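You operate a simulated robot arm through the tools that you are given. There is no shell and no other tool.

The job below is to be done with a simulated robot arm. You get a single attempt, and the scene is never put back.

Task
Enter and save the limit on the job card, then go back to programme 1.
Fine: the card names programme, step and limit; leave the other limits and the counters.

It is judged by the outcome, as a careful person would: the job done as asked, and still so three seconds after it is handed in. It fails if anything else is knocked over, pushed out of place, dropped, spilled or broken.

Robot
A 6-joint arm with a two-finger parallel gripper, fixed in place. Base frame: the origin is on the floor under the middle of its stand, x ahead of it, y to its left, z up. Readings come in mm, rad, newtons and seconds.
It reaches about 838 mm from its shoulder. Its first joint turns from -1.152 to 1.152 rad. Payload 2.45 kg.
The tool frame sits at the grasp point between the pads (the TCP): z along the fingers, y along the line on which they close. The tips reach 24 mm beyond it. Largest opening 68 mm; finger width 17, thickness 10; the body of the gripper, 40 by 70 mm, starts 41 mm behind the TCP.
Orientation is that of the tool frame in the base frame, as [roll, pitch, yaw] about the fixed x, y, z axes, in that order (R = Rz(yaw) Ry(pitch) Rx(roll)). With the fingers straight down and closing along the base's y, the tool's x points along the base's -x, its y along +y and its z along -z.

Tools
- The arm moves only by the tool nudge_tool. Its argument "motion" is a list of rows, each a list of 7 numbers: the turn, a rotation vector about the tool's x, y, z in units of 90 degrees (1.0 is 90 degrees), then the shift along the tool's x, y, z in units of 300 mm (1.0 is 300 mm), then the finger opening in mm, from 0 to 68. In form: [[ax, ay, az, x, y, z, jaw], ...]. A call has 1 to 20 rows; each row is the pose to reach, as a shift and turn from the pose commanded when the call began, along the tool's axes at that moment. A call with a number of a shift or a turn outside -1 to 1 is refused whole. A row lasts 0.2 s, in which the tool goes at most 50 mm and 0.15 rad; a call with a longer step from one row to the next is refused whole, and so is a gripper value outside its range. A pose out of reach is approached as far as the arm can. The call stops where the force on the tool passes 40 N (or 10 N more than at its start, if that is more) or the arm is blocked; 0.2 s more then pass. The fingers move at their own pace (about 108 mm/s each) and stop on an object; they squeeze with about 37 N. The grip force told is the motor's: it shows also when the fingers shut on nothing. Time passes only in rows, and 0.2 s behind the last, so rows that repeat a pose let the fingers close. It gives the time, the measured TCP pose, the force on the tool (base axes), the opening and the grip force at its end, in the units of the frame above (readings bear some noise), with the torque about the TCP (base axes, N m) and any sound that the robot's microphone picked up.
- Cameras (640 x 400 px; columns grow to the right, rows downward): "scene" is fixed at [176.3, 417.8, 1475.3]; the picture's right is [-0.68, -0.73, 0.00], its down [-0.34, 0.32, -0.88] and it looks along [0.65, -0.60, -0.47] (base axes); focal length 256 px, centre (320, 200). "wrist" rides on the gripper at [84, 11, -75] in the tool frame; the picture's right is [-0.13, 0.99, 0.00], its down [-0.60, -0.08, -0.79] and it looks along [-0.79, -0.10, 0.61] (tool axes); focal length 251 px, centre (320, 200). There is no depth. A picture from a camera that has moved, and an enlarged one, comes with that camera's place and axes in the base frame and with its lens.
- snapshot(camera): a new picture of that camera. The clock stands still meanwhile.
- close_up(camera, box): a new picture of the part [left, top, right, bottom] of that camera's present view, enlarged. The clock stands still meanwhile.
- sign_off(): hands the job in; it is judged then, once.

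Nothing tells you positions but the pictures and the camera data. Unless the task says otherwise, let go and move clear before handing in.

The tools are called after "Call:" as name(argument=value, ...) on one line, values as JSON. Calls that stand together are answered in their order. nudge_tool: Moves the arm, as the interface text tells. Its arguments: {"type":"object","properties":{"motion":{"type":"array"}},"required":["motion"]} The other tools are called the same way: snapshot (camera) takes a picture; close_up (camera, box) takes an enlarged picture of a part of a camera's view; sign_off () hands the job in.

At the start:

```text
time: 0.0
tool_pos: [495.1, -86.2, 1315.5]
tool_rot: [-3.141, 0.002, 3.141]
contact_force: [-0.4, 0.0, 0.2]
torque: [0.02, -0.02, 0.04]
gripper_width: 67.9
finger_force: 0.0
```

scene: 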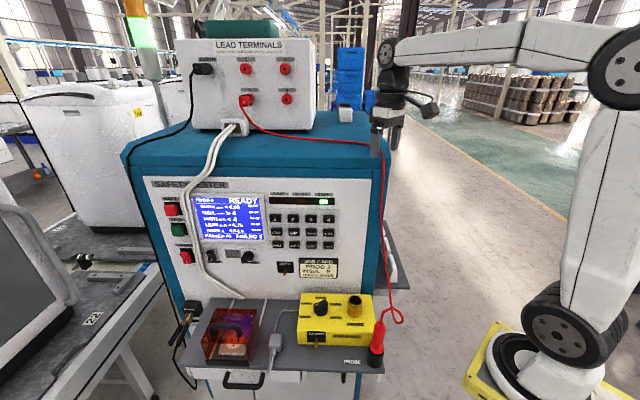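
wrist: 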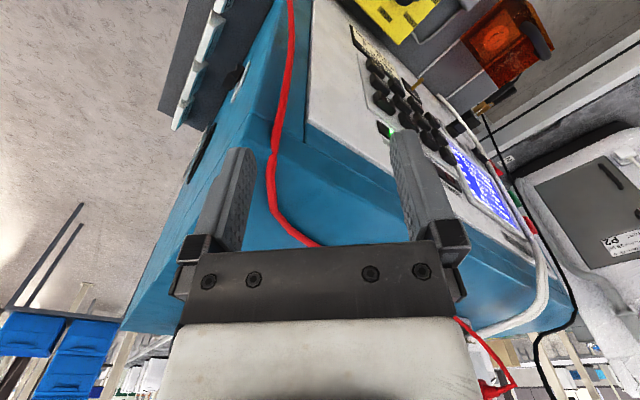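

I see a safety tester cabinet with a display, a keypad, a key switch and a job card. I'll look at them close up first.

Call:
close_up(camera="scene", box=[140, 170, 360, 300])

Call:
close_up(camera="scene", box=[180, 185, 280, 248])

Call:
close_up(camera="scene", box=[262, 188, 346, 285])

Call:
close_up(camera="scene", box=[290, 255, 345, 285])

Call:
close_up(camera="scene", box=[160, 280, 400, 400])

```text
2.91 times, centred on (250, 235) of scene
camera zoom: at [176.3, 417.8, 1475.3], right [-0.68, -0.73, 0.0], down [-0.34, 0.32, -0.88], along [0.65, -0.6, -0.47], focal length 745 px, centre (524, 98)
```

zoom: 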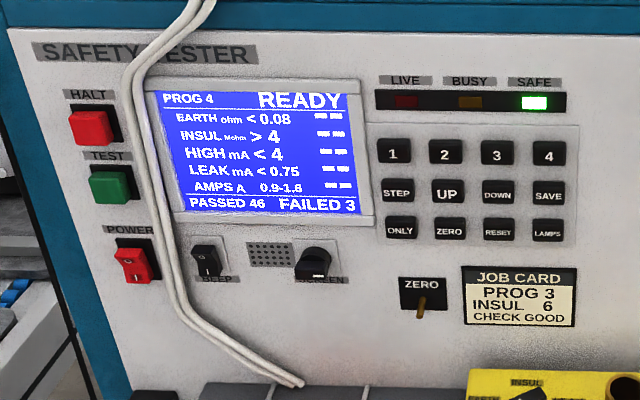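

```text
6.35 times, centred on (230, 216) of scene
camera zoom: at [176.3, 417.8, 1475.3], right [-0.68, -0.73, 0.0], down [-0.34, 0.32, -0.88], along [0.65, -0.6, -0.47], focal length 1626 px, centre (891, 95)
```

zoom: 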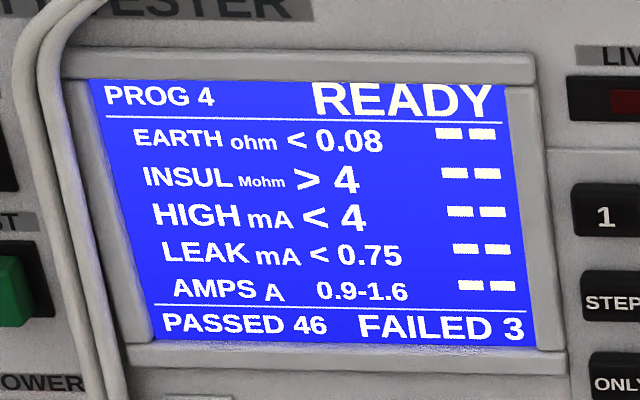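

```text
4.12 times, centred on (304, 236) of scene
camera zoom: at [176.3, 417.8, 1475.3], right [-0.68, -0.73, 0.0], down [-0.34, 0.32, -0.88], along [0.65, -0.6, -0.47], focal length 1056 px, centre (386, 50)
```

zoom: 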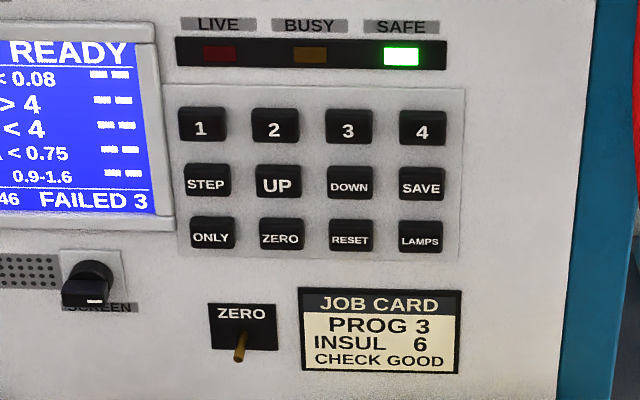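

```text
11.64 times, centred on (318, 270) of scene
camera zoom: at [176.3, 417.8, 1475.3], right [-0.68, -0.73, 0.0], down [-0.34, 0.32, -0.88], along [0.65, -0.6, -0.47], focal length 2980 px, centre (349, -614)
```

zoom: 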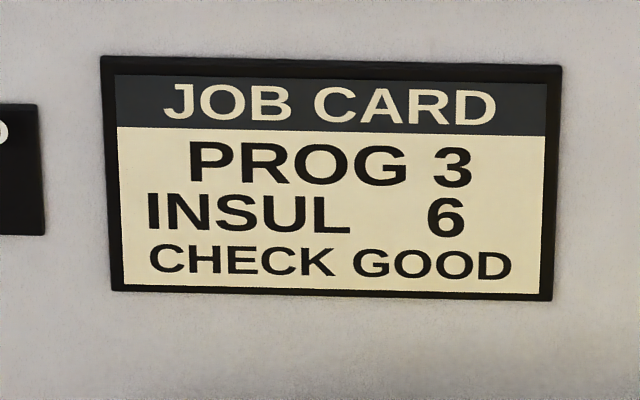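

```text
2.67 times, centred on (280, 340) of scene
camera zoom: at [176.3, 417.8, 1475.3], right [-0.68, -0.73, 0.0], down [-0.34, 0.32, -0.88], along [0.65, -0.6, -0.47], focal length 683 px, centre (427, -173)
```

zoom: 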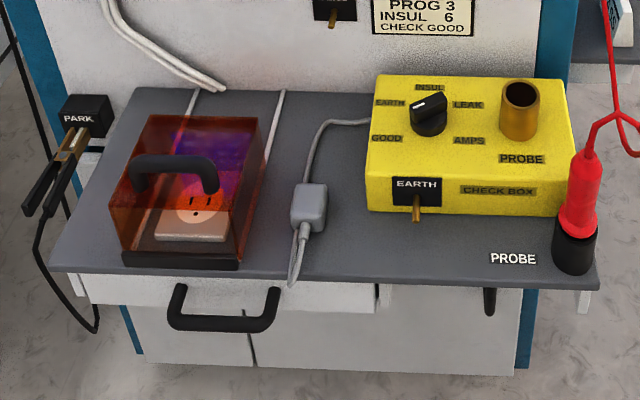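

The card reads PROG 3, INSUL 6. The display is on PROG 4, INSUL is > 4 there, and READY. I'll look at the same panel through the wrist camera to triangulate the keys.

Call:
close_up(camera="wrist", box=[320, 0, 540, 138])

Call:
close_up(camera="wrist", box=[340, 20, 460, 160])

Call:
close_up(camera="scene", box=[240, 60, 420, 200])

```text
2.90 times, centred on (430, 69) of wrist
camera zoom: at [411.7, -74.7, 1391.3], right [0.13, 0.99, 0.0], down [0.6, -0.08, 0.79], along [0.79, -0.1, -0.61], focal length 729 px, centre (1, 580)
```

zoom: 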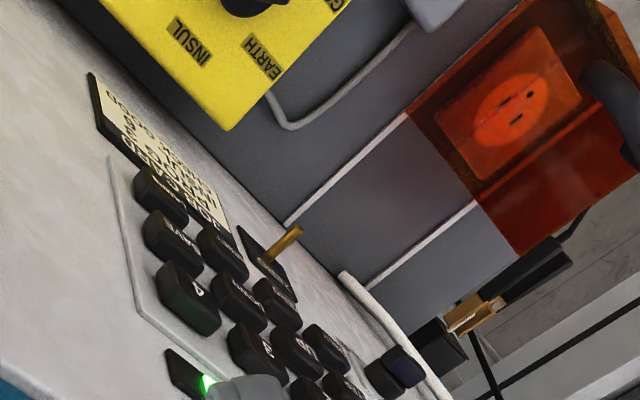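

```text
2.86 times, centred on (400, 90) of wrist
camera zoom: at [411.7, -74.7, 1391.3], right [0.13, 0.99, 0.0], down [0.6, -0.08, 0.79], along [0.79, -0.1, -0.61], focal length 718 px, centre (91, 514)
```

zoom: 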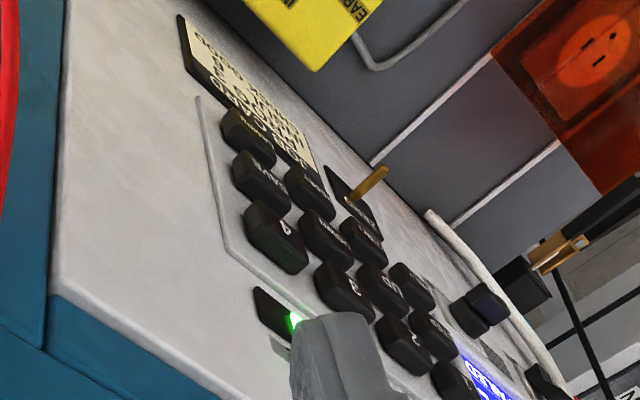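

```text
2.86 times, centred on (330, 130) of scene
camera zoom: at [176.3, 417.8, 1475.3], right [-0.68, -0.73, 0.0], down [-0.34, 0.32, -0.88], along [0.65, -0.6, -0.47], focal length 732 px, centre (291, 400)
```

zoom: 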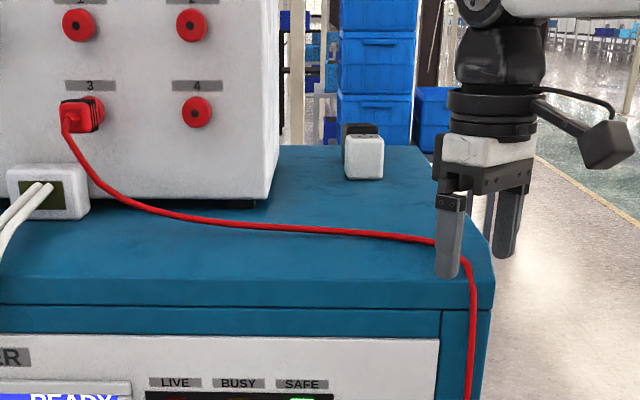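

By triangulation, key 4 is near (603, -13, 1092) and key 1 near (709, 93, 1092). The panel faces about (-0.71, 0.71, 0), with keys about 50 mm apart. The gripper sits close to the cabinet corner and the red lead, so I'll move it up and away first, then close the fingers.

Call:
nudge_tool(motion=[[0, 0, 0, 0, 0, -0.14, 68], [0, 0, 0, 0.1, 0.1, -0.2, 68], [0, 0, 0, 0.2, 0.2, -0.2, 68], [0, 0, 0, 0.3, 0.3, -0.2, 0], [0, 0, 0, 0.4, 0.4, -0.2, 0], [0, 0, 0, 0.4, 0.4, -0.2, 0]])

```text
time: 1.4
tool_pos: [375.8, 33.5, 1378.6]
tool_rot: [3.141, 0.001, -3.141]
contact_force: [-0.7, -0.2, -0.7]
torque: [0.03, -0.04, 0.01]
gripper_width: 0.0
finger_force: 23.9
```

The gripper is clear. Next I'll rotate the tool to horizontal so it faces the panel, and move it to a stand-off point in front of the keypad.

Call:
nudge_tool(motion=[[0.0326, -0.0786, 0.0326, -0.0344, 0.0381, 0.0636, 0], [0.0651, -0.1573, 0.0651, -0.0689, 0.0761, 0.1272, 0], [0.0977, -0.2359, 0.0977, -0.1033, 0.1142, 0.1908, 0], [0.1303, -0.3145, 0.1303, -0.1378, 0.1522, 0.2544, 0], [0.1629, -0.3932, 0.1629, -0.1722, 0.1903, 0.318, 0], [0.1955, -0.4718, 0.1955, -0.2067, 0.2283, 0.3817, 0], [0.228, -0.5504, 0.228, -0.2411, 0.2664, 0.4453, 0], [0.2606, -0.6291, 0.2606, -0.2755, 0.3045, 0.5089, 0], [0.2932, -0.7077, 0.2932, -0.31, 0.3425, 0.5725, 0], [0.3258, -0.7863, 0.3258, -0.3444, 0.3806, 0.6361, 0], [0.3583, -0.865, 0.3583, -0.3789, 0.4186, 0.6997, 0], [0.3909, -0.9436, 0.3909, -0.4133, 0.4567, 0.7633, 0], [0.3909, -0.9436, 0.3909, -0.4133, 0.4567, 0.7633, 0]])

```text
time: 4.2
tool_pos: [499.0, 170.2, 1148.2]
tool_rot: [0.602, 1.568, -0.181]
contact_force: [-0.3, 1.0, -0.1]
torque: [-0.02, -0.01, -0.02]
gripper_width: 0.0
finger_force: 23.5
out of reach, approached as far as the arm can: row 1, 2, 3, 4, 5
```

The tool is now horizontal and facing the panel. I'll check both views.

Call:
snapshot(camera="scene")

Call:
snapshot(camera="wrist")

```text
taken
```

scene: 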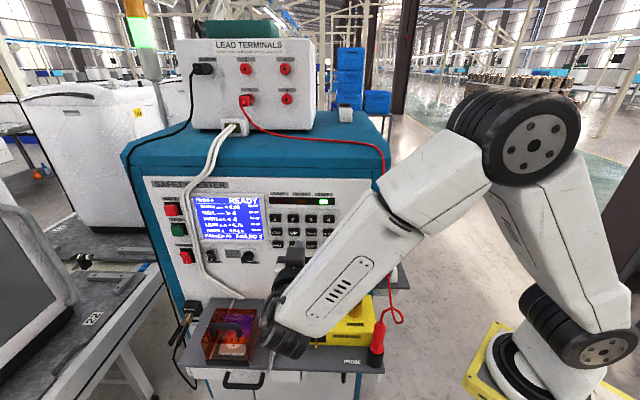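

```text
taken
camera wrist: at [455.1, 231.8, 1064.7], right [0.7, 0.7, 0.13], down [-0.62, 0.51, 0.6], along [0.36, -0.5, 0.79], focal length 251 px, centre (320, 200)
```

wrist: 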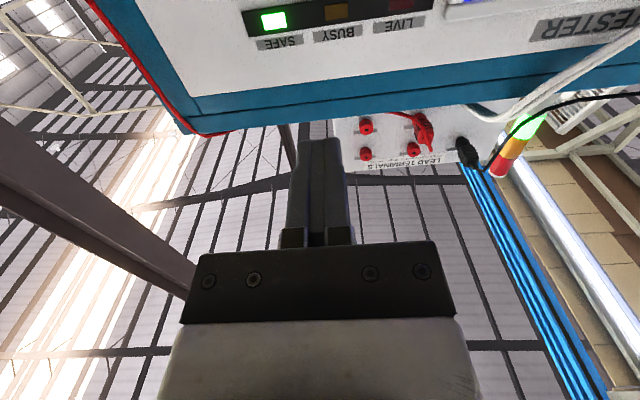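

I'll move in front of key 3, with the fingertips about 60 mm off the panel, and check the alignment there.

Call:
nudge_tool(motion=[[0, 0, 0, 0.0454, -0.0054, 0.0998, 0], [0, 0, 0, 0.0908, -0.0107, 0.1995, 0], [0, 0, 0, 0.1363, -0.0161, 0.2993, 0], [0, 0, 0, 0.1817, -0.0214, 0.399, 0], [0, 0, 0, 0.1817, -0.0214, 0.399, 0]])

Call:
snapshot(camera="wrist")

Call:
close_up(camera="scene", box=[180, 180, 360, 290])

```text
time: 5.4
tool_pos: [578.2, 82.2, 1093.6]
tool_rot: [0.745, 1.568, -0.04]
contact_force: [-0.5, -0.3, 0.0]
torque: [-0.02, 0.01, -0.01]
gripper_width: 0.1
finger_force: 23.2
```

```text
taken
camera wrist: at [534.0, 143.1, 1009.2], right [0.7, 0.7, 0.13], down [-0.62, 0.5, 0.6], along [0.36, -0.5, 0.79], focal length 251 px, centre (320, 200)
```

wrist: 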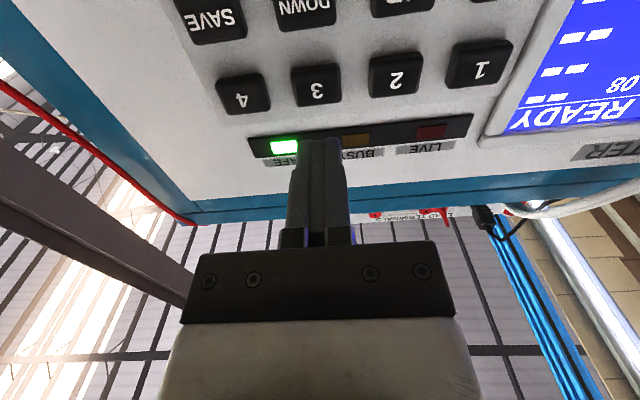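

```text
3.56 times, centred on (270, 235) of scene
camera zoom: at [176.3, 417.8, 1475.3], right [-0.68, -0.73, 0.0], down [-0.34, 0.32, -0.88], along [0.65, -0.6, -0.47], focal length 910 px, centre (498, 76)
```

zoom: 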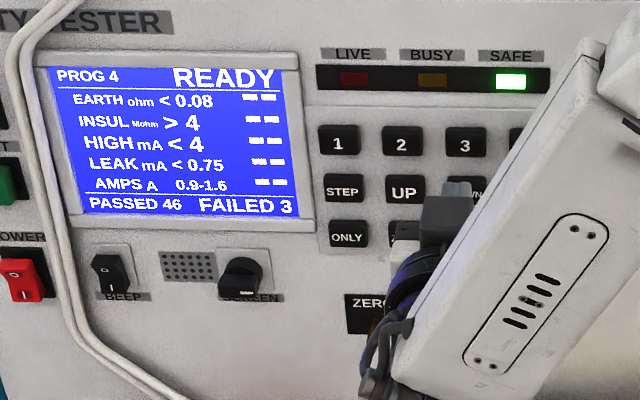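

The wrist view agrees with my estimates: key 3 is at (638, 22, 1092) and SAVE at (602, -13, 1048). I'll close in on key 3 to about 10 mm.

Call:
nudge_tool(motion=[[0, 0, 0, 0.003, 0, 0.085, 0], [0, 0, 0, 0.005, 0, 0.165, 0], [0, 0, 0, 0.005, 0, 0.165, 0]])

Call:
snapshot(camera="wrist")

Call:
close_up(camera="scene", box=[260, 190, 360, 260])

```text
time: 6.2
tool_pos: [613.0, 46.6, 1092.9]
tool_rot: [0.959, 1.569, 0.175]
contact_force: [0.1, 0.3, 0.2]
torque: [-0.04, 0.0, -0.02]
gripper_width: 0.2
finger_force: 24.1
```

```text
taken
camera wrist: at [568.8, 107.2, 1009.0], right [0.7, 0.7, 0.13], down [-0.62, 0.5, 0.6], along [0.36, -0.5, 0.79], focal length 251 px, centre (320, 200)
```

wrist: 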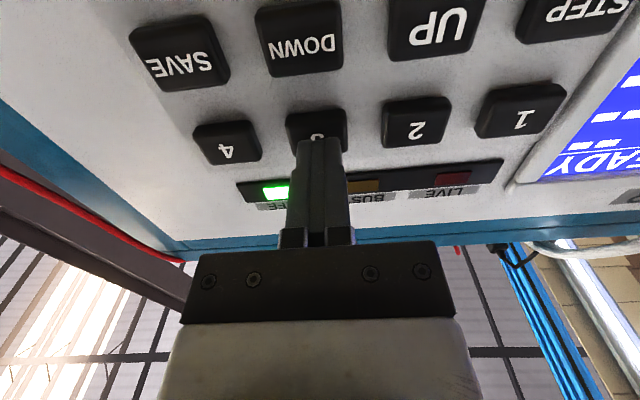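

```text
5.71 times, centred on (310, 225) of scene
camera zoom: at [176.3, 417.8, 1475.3], right [-0.68, -0.73, 0.0], down [-0.34, 0.32, -0.88], along [0.65, -0.6, -0.47], focal length 1463 px, centre (377, 57)
```

zoom: 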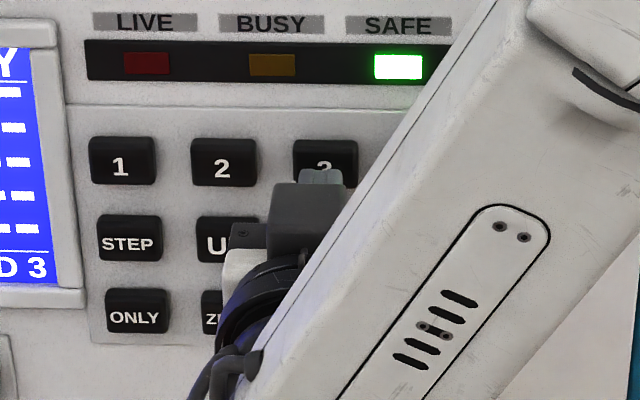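

The tip lines up with key 3, about 11 mm off. I'll make a short press and withdraw.

Call:
nudge_tool(motion=[[0, 0, 0, 0, 0, 0.035, 0], [0, 0, 0, 0, 0, 0.046, 0], [0, 0, 0, 0, 0, 0.0, 0], [0, 0, 0, 0, 0, 0, 0]])

Call:
close_up(camera="scene", box=[180, 185, 280, 248])

```text
time: 7.2
tool_pos: [613.4, 45.6, 1091.1]
tool_rot: [1.007, 1.57, 0.222]
contact_force: [-0.3, -0.3, 0.6]
torque: [0.0, 0.0, 0.0]
gripper_width: 0.0
finger_force: 23.9
heard: click
```

```text
6.35 times, centred on (230, 216) of scene
camera zoom: at [176.3, 417.8, 1475.3], right [-0.68, -0.73, 0.0], down [-0.34, 0.32, -0.88], along [0.65, -0.6, -0.47], focal length 1626 px, centre (891, 95)
```

zoom: 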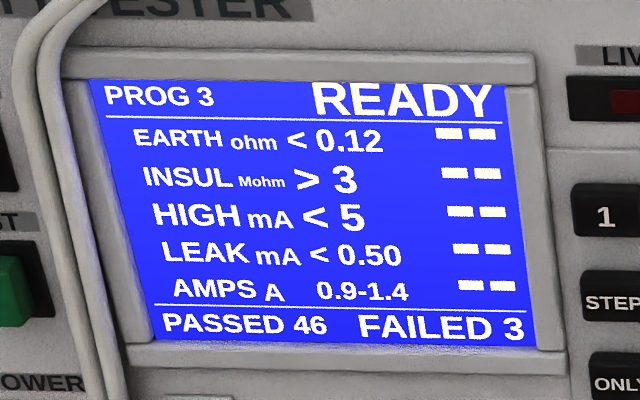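

Programme 3 is selected and INSUL reads > 3. Next I'll move to the STEP key.

Call:
nudge_tool(motion=[[0, 0, 0, 0, 0, -0.06, 0], [0, 0, 0, 0.0483, 0.1118, -0.06, 0], [0, 0, 0, 0.0967, 0.2235, -0.06, 0], [0, 0, 0, 0.145, 0.3353, -0.06, 0], [0, 0, 0, 0.145, 0.3353, 0, 0], [0, 0, 0, 0.145, 0.3353, 0, 0]])

Call:
snapshot(camera="wrist")

Call:
close_up(camera="scene", box=[180, 180, 360, 290])

```text
time: 8.6
tool_pos: [685.3, 117.8, 1047.8]
tool_rot: [0.841, 1.569, 0.056]
contact_force: [-0.2, -0.4, 0.3]
torque: [0.02, 0.01, -0.02]
gripper_width: 0.0
finger_force: 23.2
```

```text
taken
camera wrist: at [641.3, 179.1, 963.0], right [0.7, 0.7, 0.13], down [-0.62, 0.5, 0.6], along [0.36, -0.5, 0.79], focal length 251 px, centre (320, 200)
```

wrist: 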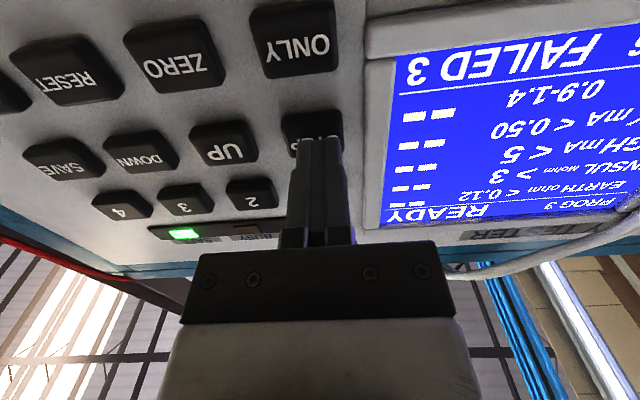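

```text
3.56 times, centred on (270, 235) of scene
camera zoom: at [176.3, 417.8, 1475.3], right [-0.68, -0.73, 0.0], down [-0.34, 0.32, -0.88], along [0.65, -0.6, -0.47], focal length 910 px, centre (498, 76)
```

zoom: 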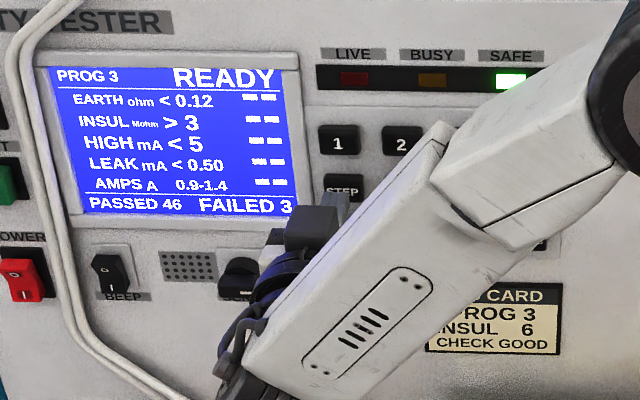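

The tip faces STEP, about 10 mm off. I'll shift it 2 mm toward the key centre and press once.

Call:
nudge_tool(motion=[[0, 0, 0, 0.003, -0.007, 0, 0], [0, 0, 0, 0.003, -0.007, 0.033, 0], [0, 0, 0, 0.003, -0.007, 0.044, 0], [0, 0, 0, 0.003, -0.007, 0, 0], [0, 0, 0, 0.003, -0.007, 0, 0]])

Call:
close_up(camera="scene", box=[180, 185, 280, 248])

```text
time: 9.8
tool_pos: [684.3, 115.9, 1045.7]
tool_rot: [0.738, 1.57, -0.046]
contact_force: [0.2, -0.3, -0.2]
torque: [0.0, 0.01, 0.01]
gripper_width: 0.1
finger_force: 23.9
heard: click
```

```text
6.35 times, centred on (230, 216) of scene
camera zoom: at [176.3, 417.8, 1475.3], right [-0.68, -0.73, 0.0], down [-0.34, 0.32, -0.88], along [0.65, -0.6, -0.47], focal length 1626 px, centre (891, 95)
```

zoom: 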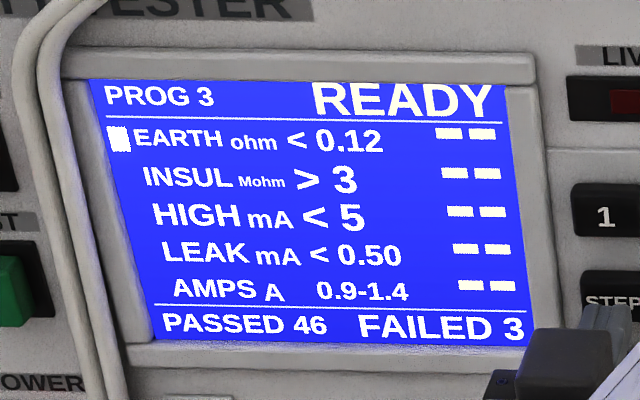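

The cursor is on EARTH. One more STEP press should move it to INSUL.

Call:
nudge_tool(motion=[[0, 0, 0, 0, 0, 0.033, 0], [0, 0, 0, 0, 0, 0.046, 0], [0, 0, 0, 0, 0, 0, 0], [0, 0, 0, 0, 0, 0, 0]])

Call:
close_up(camera="scene", box=[180, 185, 280, 248])

```text
time: 10.8
tool_pos: [685.2, 117.0, 1046.3]
tool_rot: [0.857, 1.57, 0.071]
contact_force: [0.1, 0.3, -0.4]
torque: [-0.01, 0.0, 0.01]
gripper_width: 0.3
finger_force: 23.4
heard: click
```

```text
6.35 times, centred on (230, 216) of scene
camera zoom: at [176.3, 417.8, 1475.3], right [-0.68, -0.73, 0.0], down [-0.34, 0.32, -0.88], along [0.65, -0.6, -0.47], focal length 1626 px, centre (891, 95)
```

zoom: 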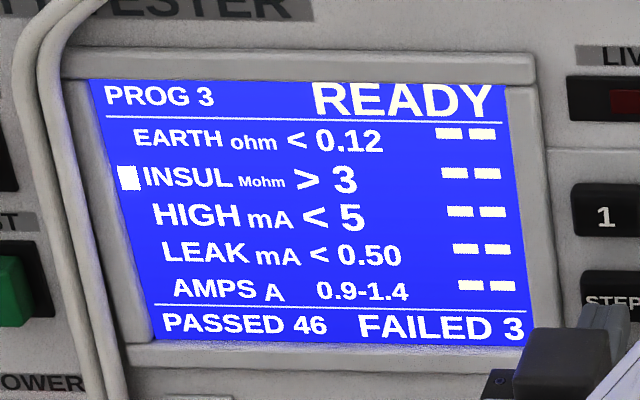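

The cursor is on INSUL. I'll move one key to the right, to UP.

Call:
nudge_tool(motion=[[0, 0, 0, 0, 0, -0.06, 0], [0, 0, 0, 0, -0.083, -0.06, 0], [0, 0, 0, 0, -0.166, -0.06, 0], [0, 0, 0, 0, -0.166, 0, 0], [0, 0, 0, 0, -0.166, 0, 0]])

Call:
snapshot(camera="wrist")

```text
time: 12.0
tool_pos: [649.6, 79.7, 1046.9]
tool_rot: [0.85, 1.569, 0.064]
contact_force: [0.5, 0.0, -0.6]
torque: [-0.01, 0.0, 0.01]
gripper_width: 0.0
finger_force: 24.0
```

```text
taken
camera wrist: at [603.8, 141.4, 963.4], right [0.7, 0.7, 0.13], down [-0.62, 0.5, 0.6], along [0.36, -0.5, 0.79], focal length 251 px, centre (320, 200)
```

wrist: 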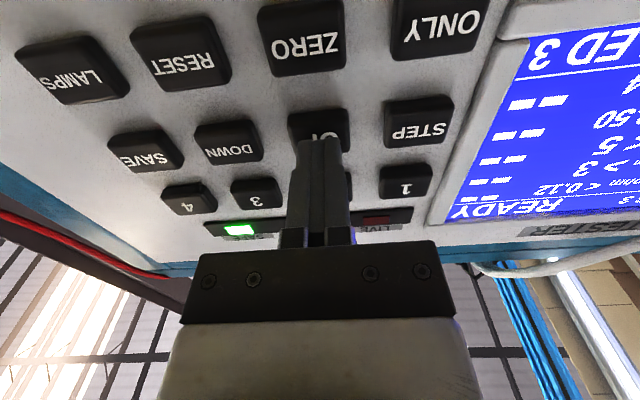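

The tip faces UP and is well centred. I'll press it once and see how much the limit changes per press.

Call:
nudge_tool(motion=[[0, 0, 0, 0, 0, 0.033, 0], [0, 0, 0, 0, 0, 0.046, 0], [0, 0, 0, 0, 0, 0, 0], [0, 0, 0, 0, 0, 0, 0]])

Call:
close_up(camera="scene", box=[180, 185, 280, 248])

```text
time: 13.0
tool_pos: [649.5, 81.0, 1048.0]
tool_rot: [0.731, 1.57, -0.056]
contact_force: [0.7, -0.1, -0.2]
torque: [-0.03, 0.01, 0.02]
gripper_width: 0.1
finger_force: 23.6
heard: click
```

```text
6.35 times, centred on (230, 216) of scene
camera zoom: at [176.3, 417.8, 1475.3], right [-0.68, -0.73, 0.0], down [-0.34, 0.32, -0.88], along [0.65, -0.6, -0.47], focal length 1626 px, centre (891, 95)
```

zoom: 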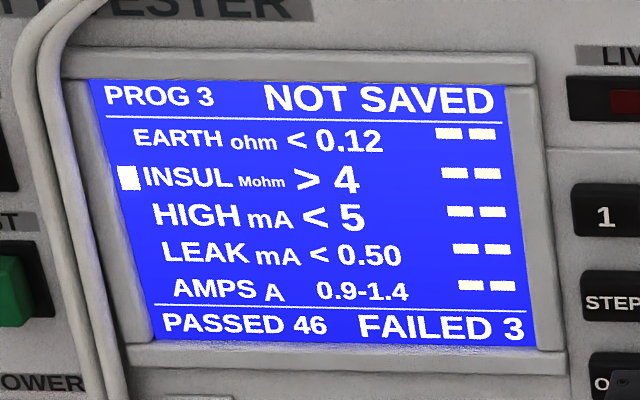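

INSUL went from 3 to 4, so each press adds 1. I'll press UP again.

Call:
nudge_tool(motion=[[0, 0, 0, 0, 0, 0.033, 0], [0, 0, 0, 0, 0, 0.046, 0], [0, 0, 0, 0, 0, 0, 0], [0, 0, 0, 0, 0, 0, 0]])

Call:
close_up(camera="scene", box=[180, 185, 280, 248])

```text
time: 14.0
tool_pos: [649.8, 82.1, 1046.1]
tool_rot: [0.703, 1.57, -0.082]
contact_force: [0.1, 0.3, -0.8]
torque: [-0.01, 0.03, 0.0]
gripper_width: 0.0
finger_force: 23.8
heard: click
```

```text
6.35 times, centred on (230, 216) of scene
camera zoom: at [176.3, 417.8, 1475.3], right [-0.68, -0.73, 0.0], down [-0.34, 0.32, -0.88], along [0.65, -0.6, -0.47], focal length 1626 px, centre (891, 95)
```

zoom: 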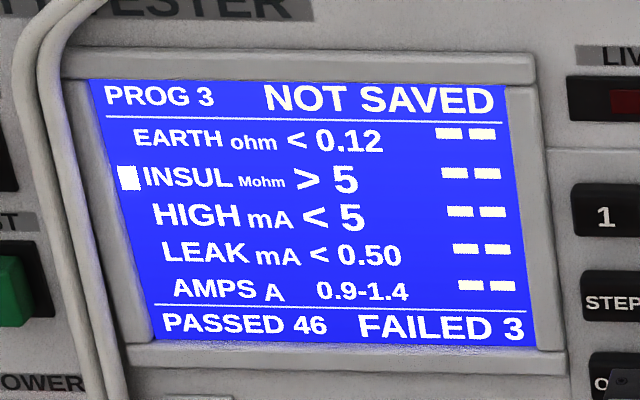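

INSUL is at 5. One more press should bring it to 6.

Call:
nudge_tool(motion=[[0, 0, 0, 0, 0, 0.033, 0], [0, 0, 0, 0, 0, 0.046, 0], [0, 0, 0, 0, 0, 0, 0], [0, 0, 0, 0, 0, 0, 0]])

Call:
close_up(camera="scene", box=[180, 185, 280, 248])

```text
time: 15.0
tool_pos: [650.6, 82.2, 1048.4]
tool_rot: [0.745, 1.568, -0.038]
contact_force: [-0.2, -0.2, -0.2]
torque: [-0.03, 0.0, 0.02]
gripper_width: 0.0
finger_force: 23.4
heard: click
```

```text
6.35 times, centred on (230, 216) of scene
camera zoom: at [176.3, 417.8, 1475.3], right [-0.68, -0.73, 0.0], down [-0.34, 0.32, -0.88], along [0.65, -0.6, -0.47], focal length 1626 px, centre (891, 95)
```

zoom: 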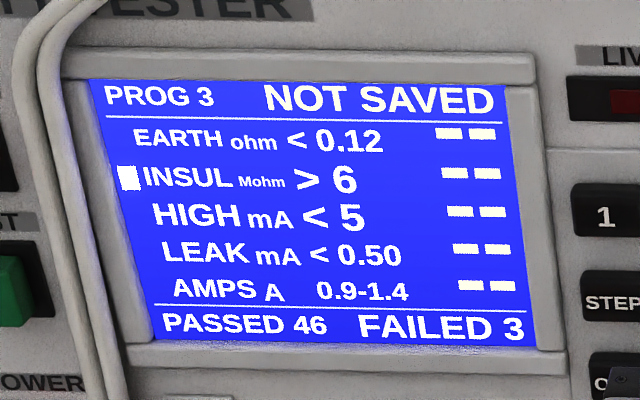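

INSUL reads > 6 with NOT SAVED showing. I'll move two keys to the right, to SAVE.

Call:
nudge_tool(motion=[[0, 0, 0, 0, 0, -0.06, 0], [0, 0, 0, 0, -0.112, -0.06, 0], [0, 0, 0, 0, -0.223, -0.06, 0], [0, 0, 0, 0, -0.334, -0.06, 0], [0, 0, 0, 0, -0.334, 0, 0], [0, 0, 0, 0, -0.334, 0, 0]])

Call:
snapshot(camera="wrist")

```text
time: 16.4
tool_pos: [579.7, 9.8, 1048.8]
tool_rot: [0.885, 1.57, 0.102]
contact_force: [0.1, 0.4, 0.1]
torque: [0.02, -0.04, -0.01]
gripper_width: 0.1
finger_force: 23.2
```

```text
taken
camera wrist: at [535.1, 71.1, 964.3], right [0.7, 0.7, 0.13], down [-0.62, 0.5, 0.6], along [0.36, -0.5, 0.79], focal length 251 px, centre (320, 200)
```

wrist: 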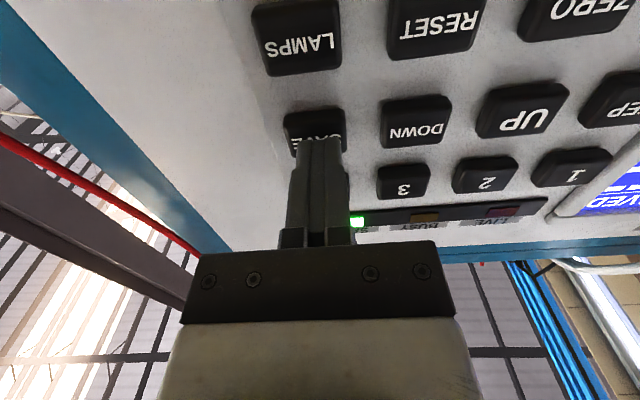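

The tip faces SAVE. I'll press it once.

Call:
nudge_tool(motion=[[0, 0, 0, 0, -0.005, 0.03, 0], [0, 0, 0, 0, -0.005, 0.045, 0], [0, 0, 0, 0, -0.005, 0, 0], [0, 0, 0, 0, -0.005, 0, 0]])

Call:
close_up(camera="scene", box=[180, 185, 280, 248])

Call:
snapshot(camera="scene")

```text
time: 17.4
tool_pos: [578.9, 9.8, 1046.6]
tool_rot: [0.732, 1.569, -0.055]
contact_force: [0.6, 0.5, 0.4]
torque: [0.01, 0.01, -0.01]
gripper_width: 0.0
finger_force: 23.9
heard: click
```

```text
6.35 times, centred on (230, 216) of scene
camera zoom: at [176.3, 417.8, 1475.3], right [-0.68, -0.73, 0.0], down [-0.34, 0.32, -0.88], along [0.65, -0.6, -0.47], focal length 1626 px, centre (891, 95)
```

zoom: 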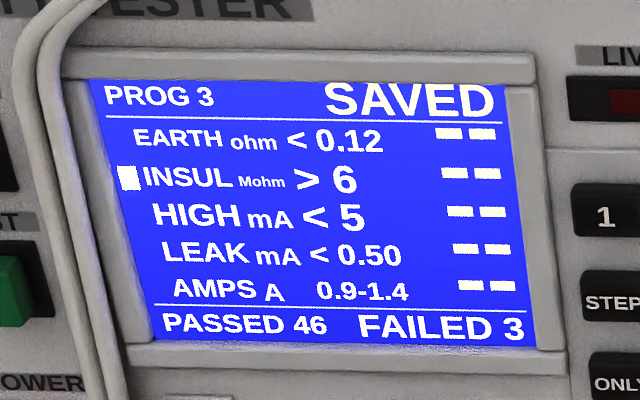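

```text
taken
```

scene: 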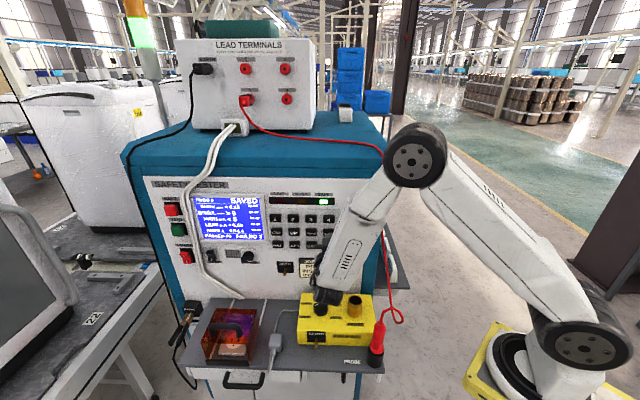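

The display shows SAVED with PROG 3 and INSUL > 6. The last key is 1, to return to programme 1.

Call:
nudge_tool(motion=[[0, 0, 0, 0, 0, -0.07, 0], [0, 0, 0, -0.037, 0.125, -0.07, 0], [0, 0, 0, -0.074, 0.251, -0.07, 0], [0, 0, 0, -0.111, 0.376, -0.07, 0], [0, 0, 0, -0.147, 0.502, -0.07, 0], [0, 0, 0, -0.147, 0.502, 0, 0], [0, 0, 0, -0.147, 0.502, 0, 0]])

Call:
snapshot(camera="wrist")

```text
time: 19.0
tool_pos: [683.9, 115.8, 1090.9]
tool_rot: [0.761, 1.569, -0.022]
contact_force: [-0.2, -0.8, -0.2]
torque: [0.02, -0.03, -0.01]
gripper_width: 0.1
finger_force: 23.8
```

```text
taken
camera wrist: at [638.8, 177.4, 1006.7], right [0.7, 0.7, 0.13], down [-0.62, 0.5, 0.6], along [0.36, -0.5, 0.79], focal length 251 px, centre (320, 200)
```

wrist: 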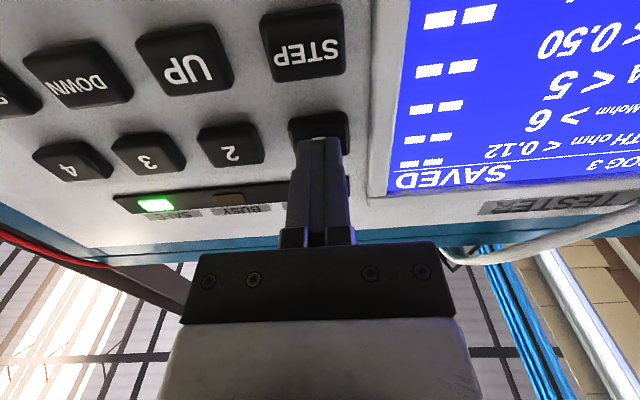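

The tip faces key 1 and is well centred. I'll press it once.

Call:
nudge_tool(motion=[[0, 0, 0, 0, 0, 0.033, 0], [0, 0, 0, 0, 0, 0.046, 0], [0, 0, 0, 0, 0, 0, 0], [0, 0, 0, 0, 0, 0, 0]])

Call:
close_up(camera="scene", box=[180, 185, 280, 248])

```text
time: 20.0
tool_pos: [682.8, 116.6, 1091.0]
tool_rot: [0.824, 1.568, 0.039]
contact_force: [-0.2, -0.6, -1.2]
torque: [0.02, -0.02, -0.02]
gripper_width: 0.2
finger_force: 23.0
heard: click
```

```text
6.35 times, centred on (230, 216) of scene
camera zoom: at [176.3, 417.8, 1475.3], right [-0.68, -0.73, 0.0], down [-0.34, 0.32, -0.88], along [0.65, -0.6, -0.47], focal length 1626 px, centre (891, 95)
```

zoom: 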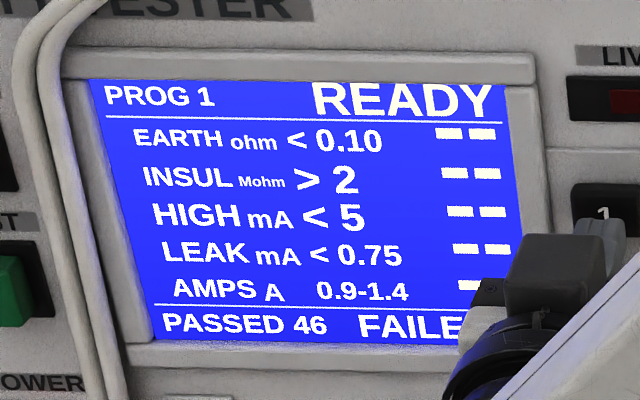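

The display shows PROG 1, READY. I'll back the tool straight away from the panel and check everything once more.

Call:
nudge_tool(motion=[[0, 0, 0, 0, 0, -0.13, 0], [0, 0, 0, 0, 0, -0.27, 0], [0, 0, 0, 0, 0, -0.4, 0], [0, 0, 0, 0, 0, -0.5, 0], [0, 0, 0, 0, 0, -0.5, 0]])

Call:
close_up(camera="scene", box=[180, 185, 280, 248])

Call:
snapshot(camera="scene")

```text
time: 21.2
tool_pos: [575.9, 223.5, 1092.2]
tool_rot: [0.661, 1.568, -0.124]
contact_force: [0.2, -0.2, -0.3]
torque: [0.0, 0.04, -0.01]
gripper_width: 0.0
finger_force: 23.6
```

```text
6.35 times, centred on (230, 216) of scene
camera zoom: at [176.3, 417.9, 1475.3], right [-0.68, -0.73, 0.0], down [-0.34, 0.32, -0.88], along [0.65, -0.6, -0.47], focal length 1626 px, centre (891, 95)
```

zoom: 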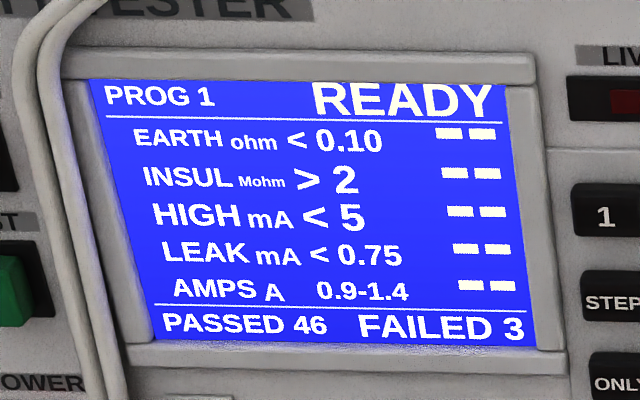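

```text
taken
```

scene: 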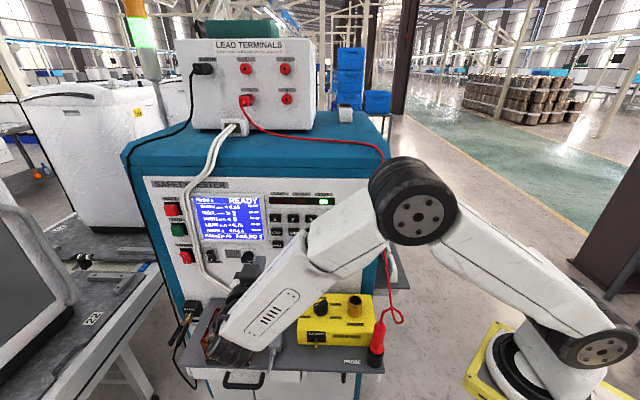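

Programme 1 is showing READY, and the counters are unchanged at PASSED 46 and FAILED 3. INSUL 6 was saved in programme 3, the arm is clear of the panel, and nothing else has moved. I'm handing the job in.

Call:
sign_off()

```text
The job is handed in.
```

The tester now has the job card's limit saved: programme 3, INSUL raised from 3 to 6 Mohm. The display showed SAVED before I pressed 1, and it now shows programme 1, READY.

I changed no other limit. The counters still read PASSED 46 and FAILED 3. The arm is backed off from the panel, and nothing was knocked or moved.

The card also has a line "CHECK GOOD". You asked only for the limit, so I did nothing with it and left the check box as it was.
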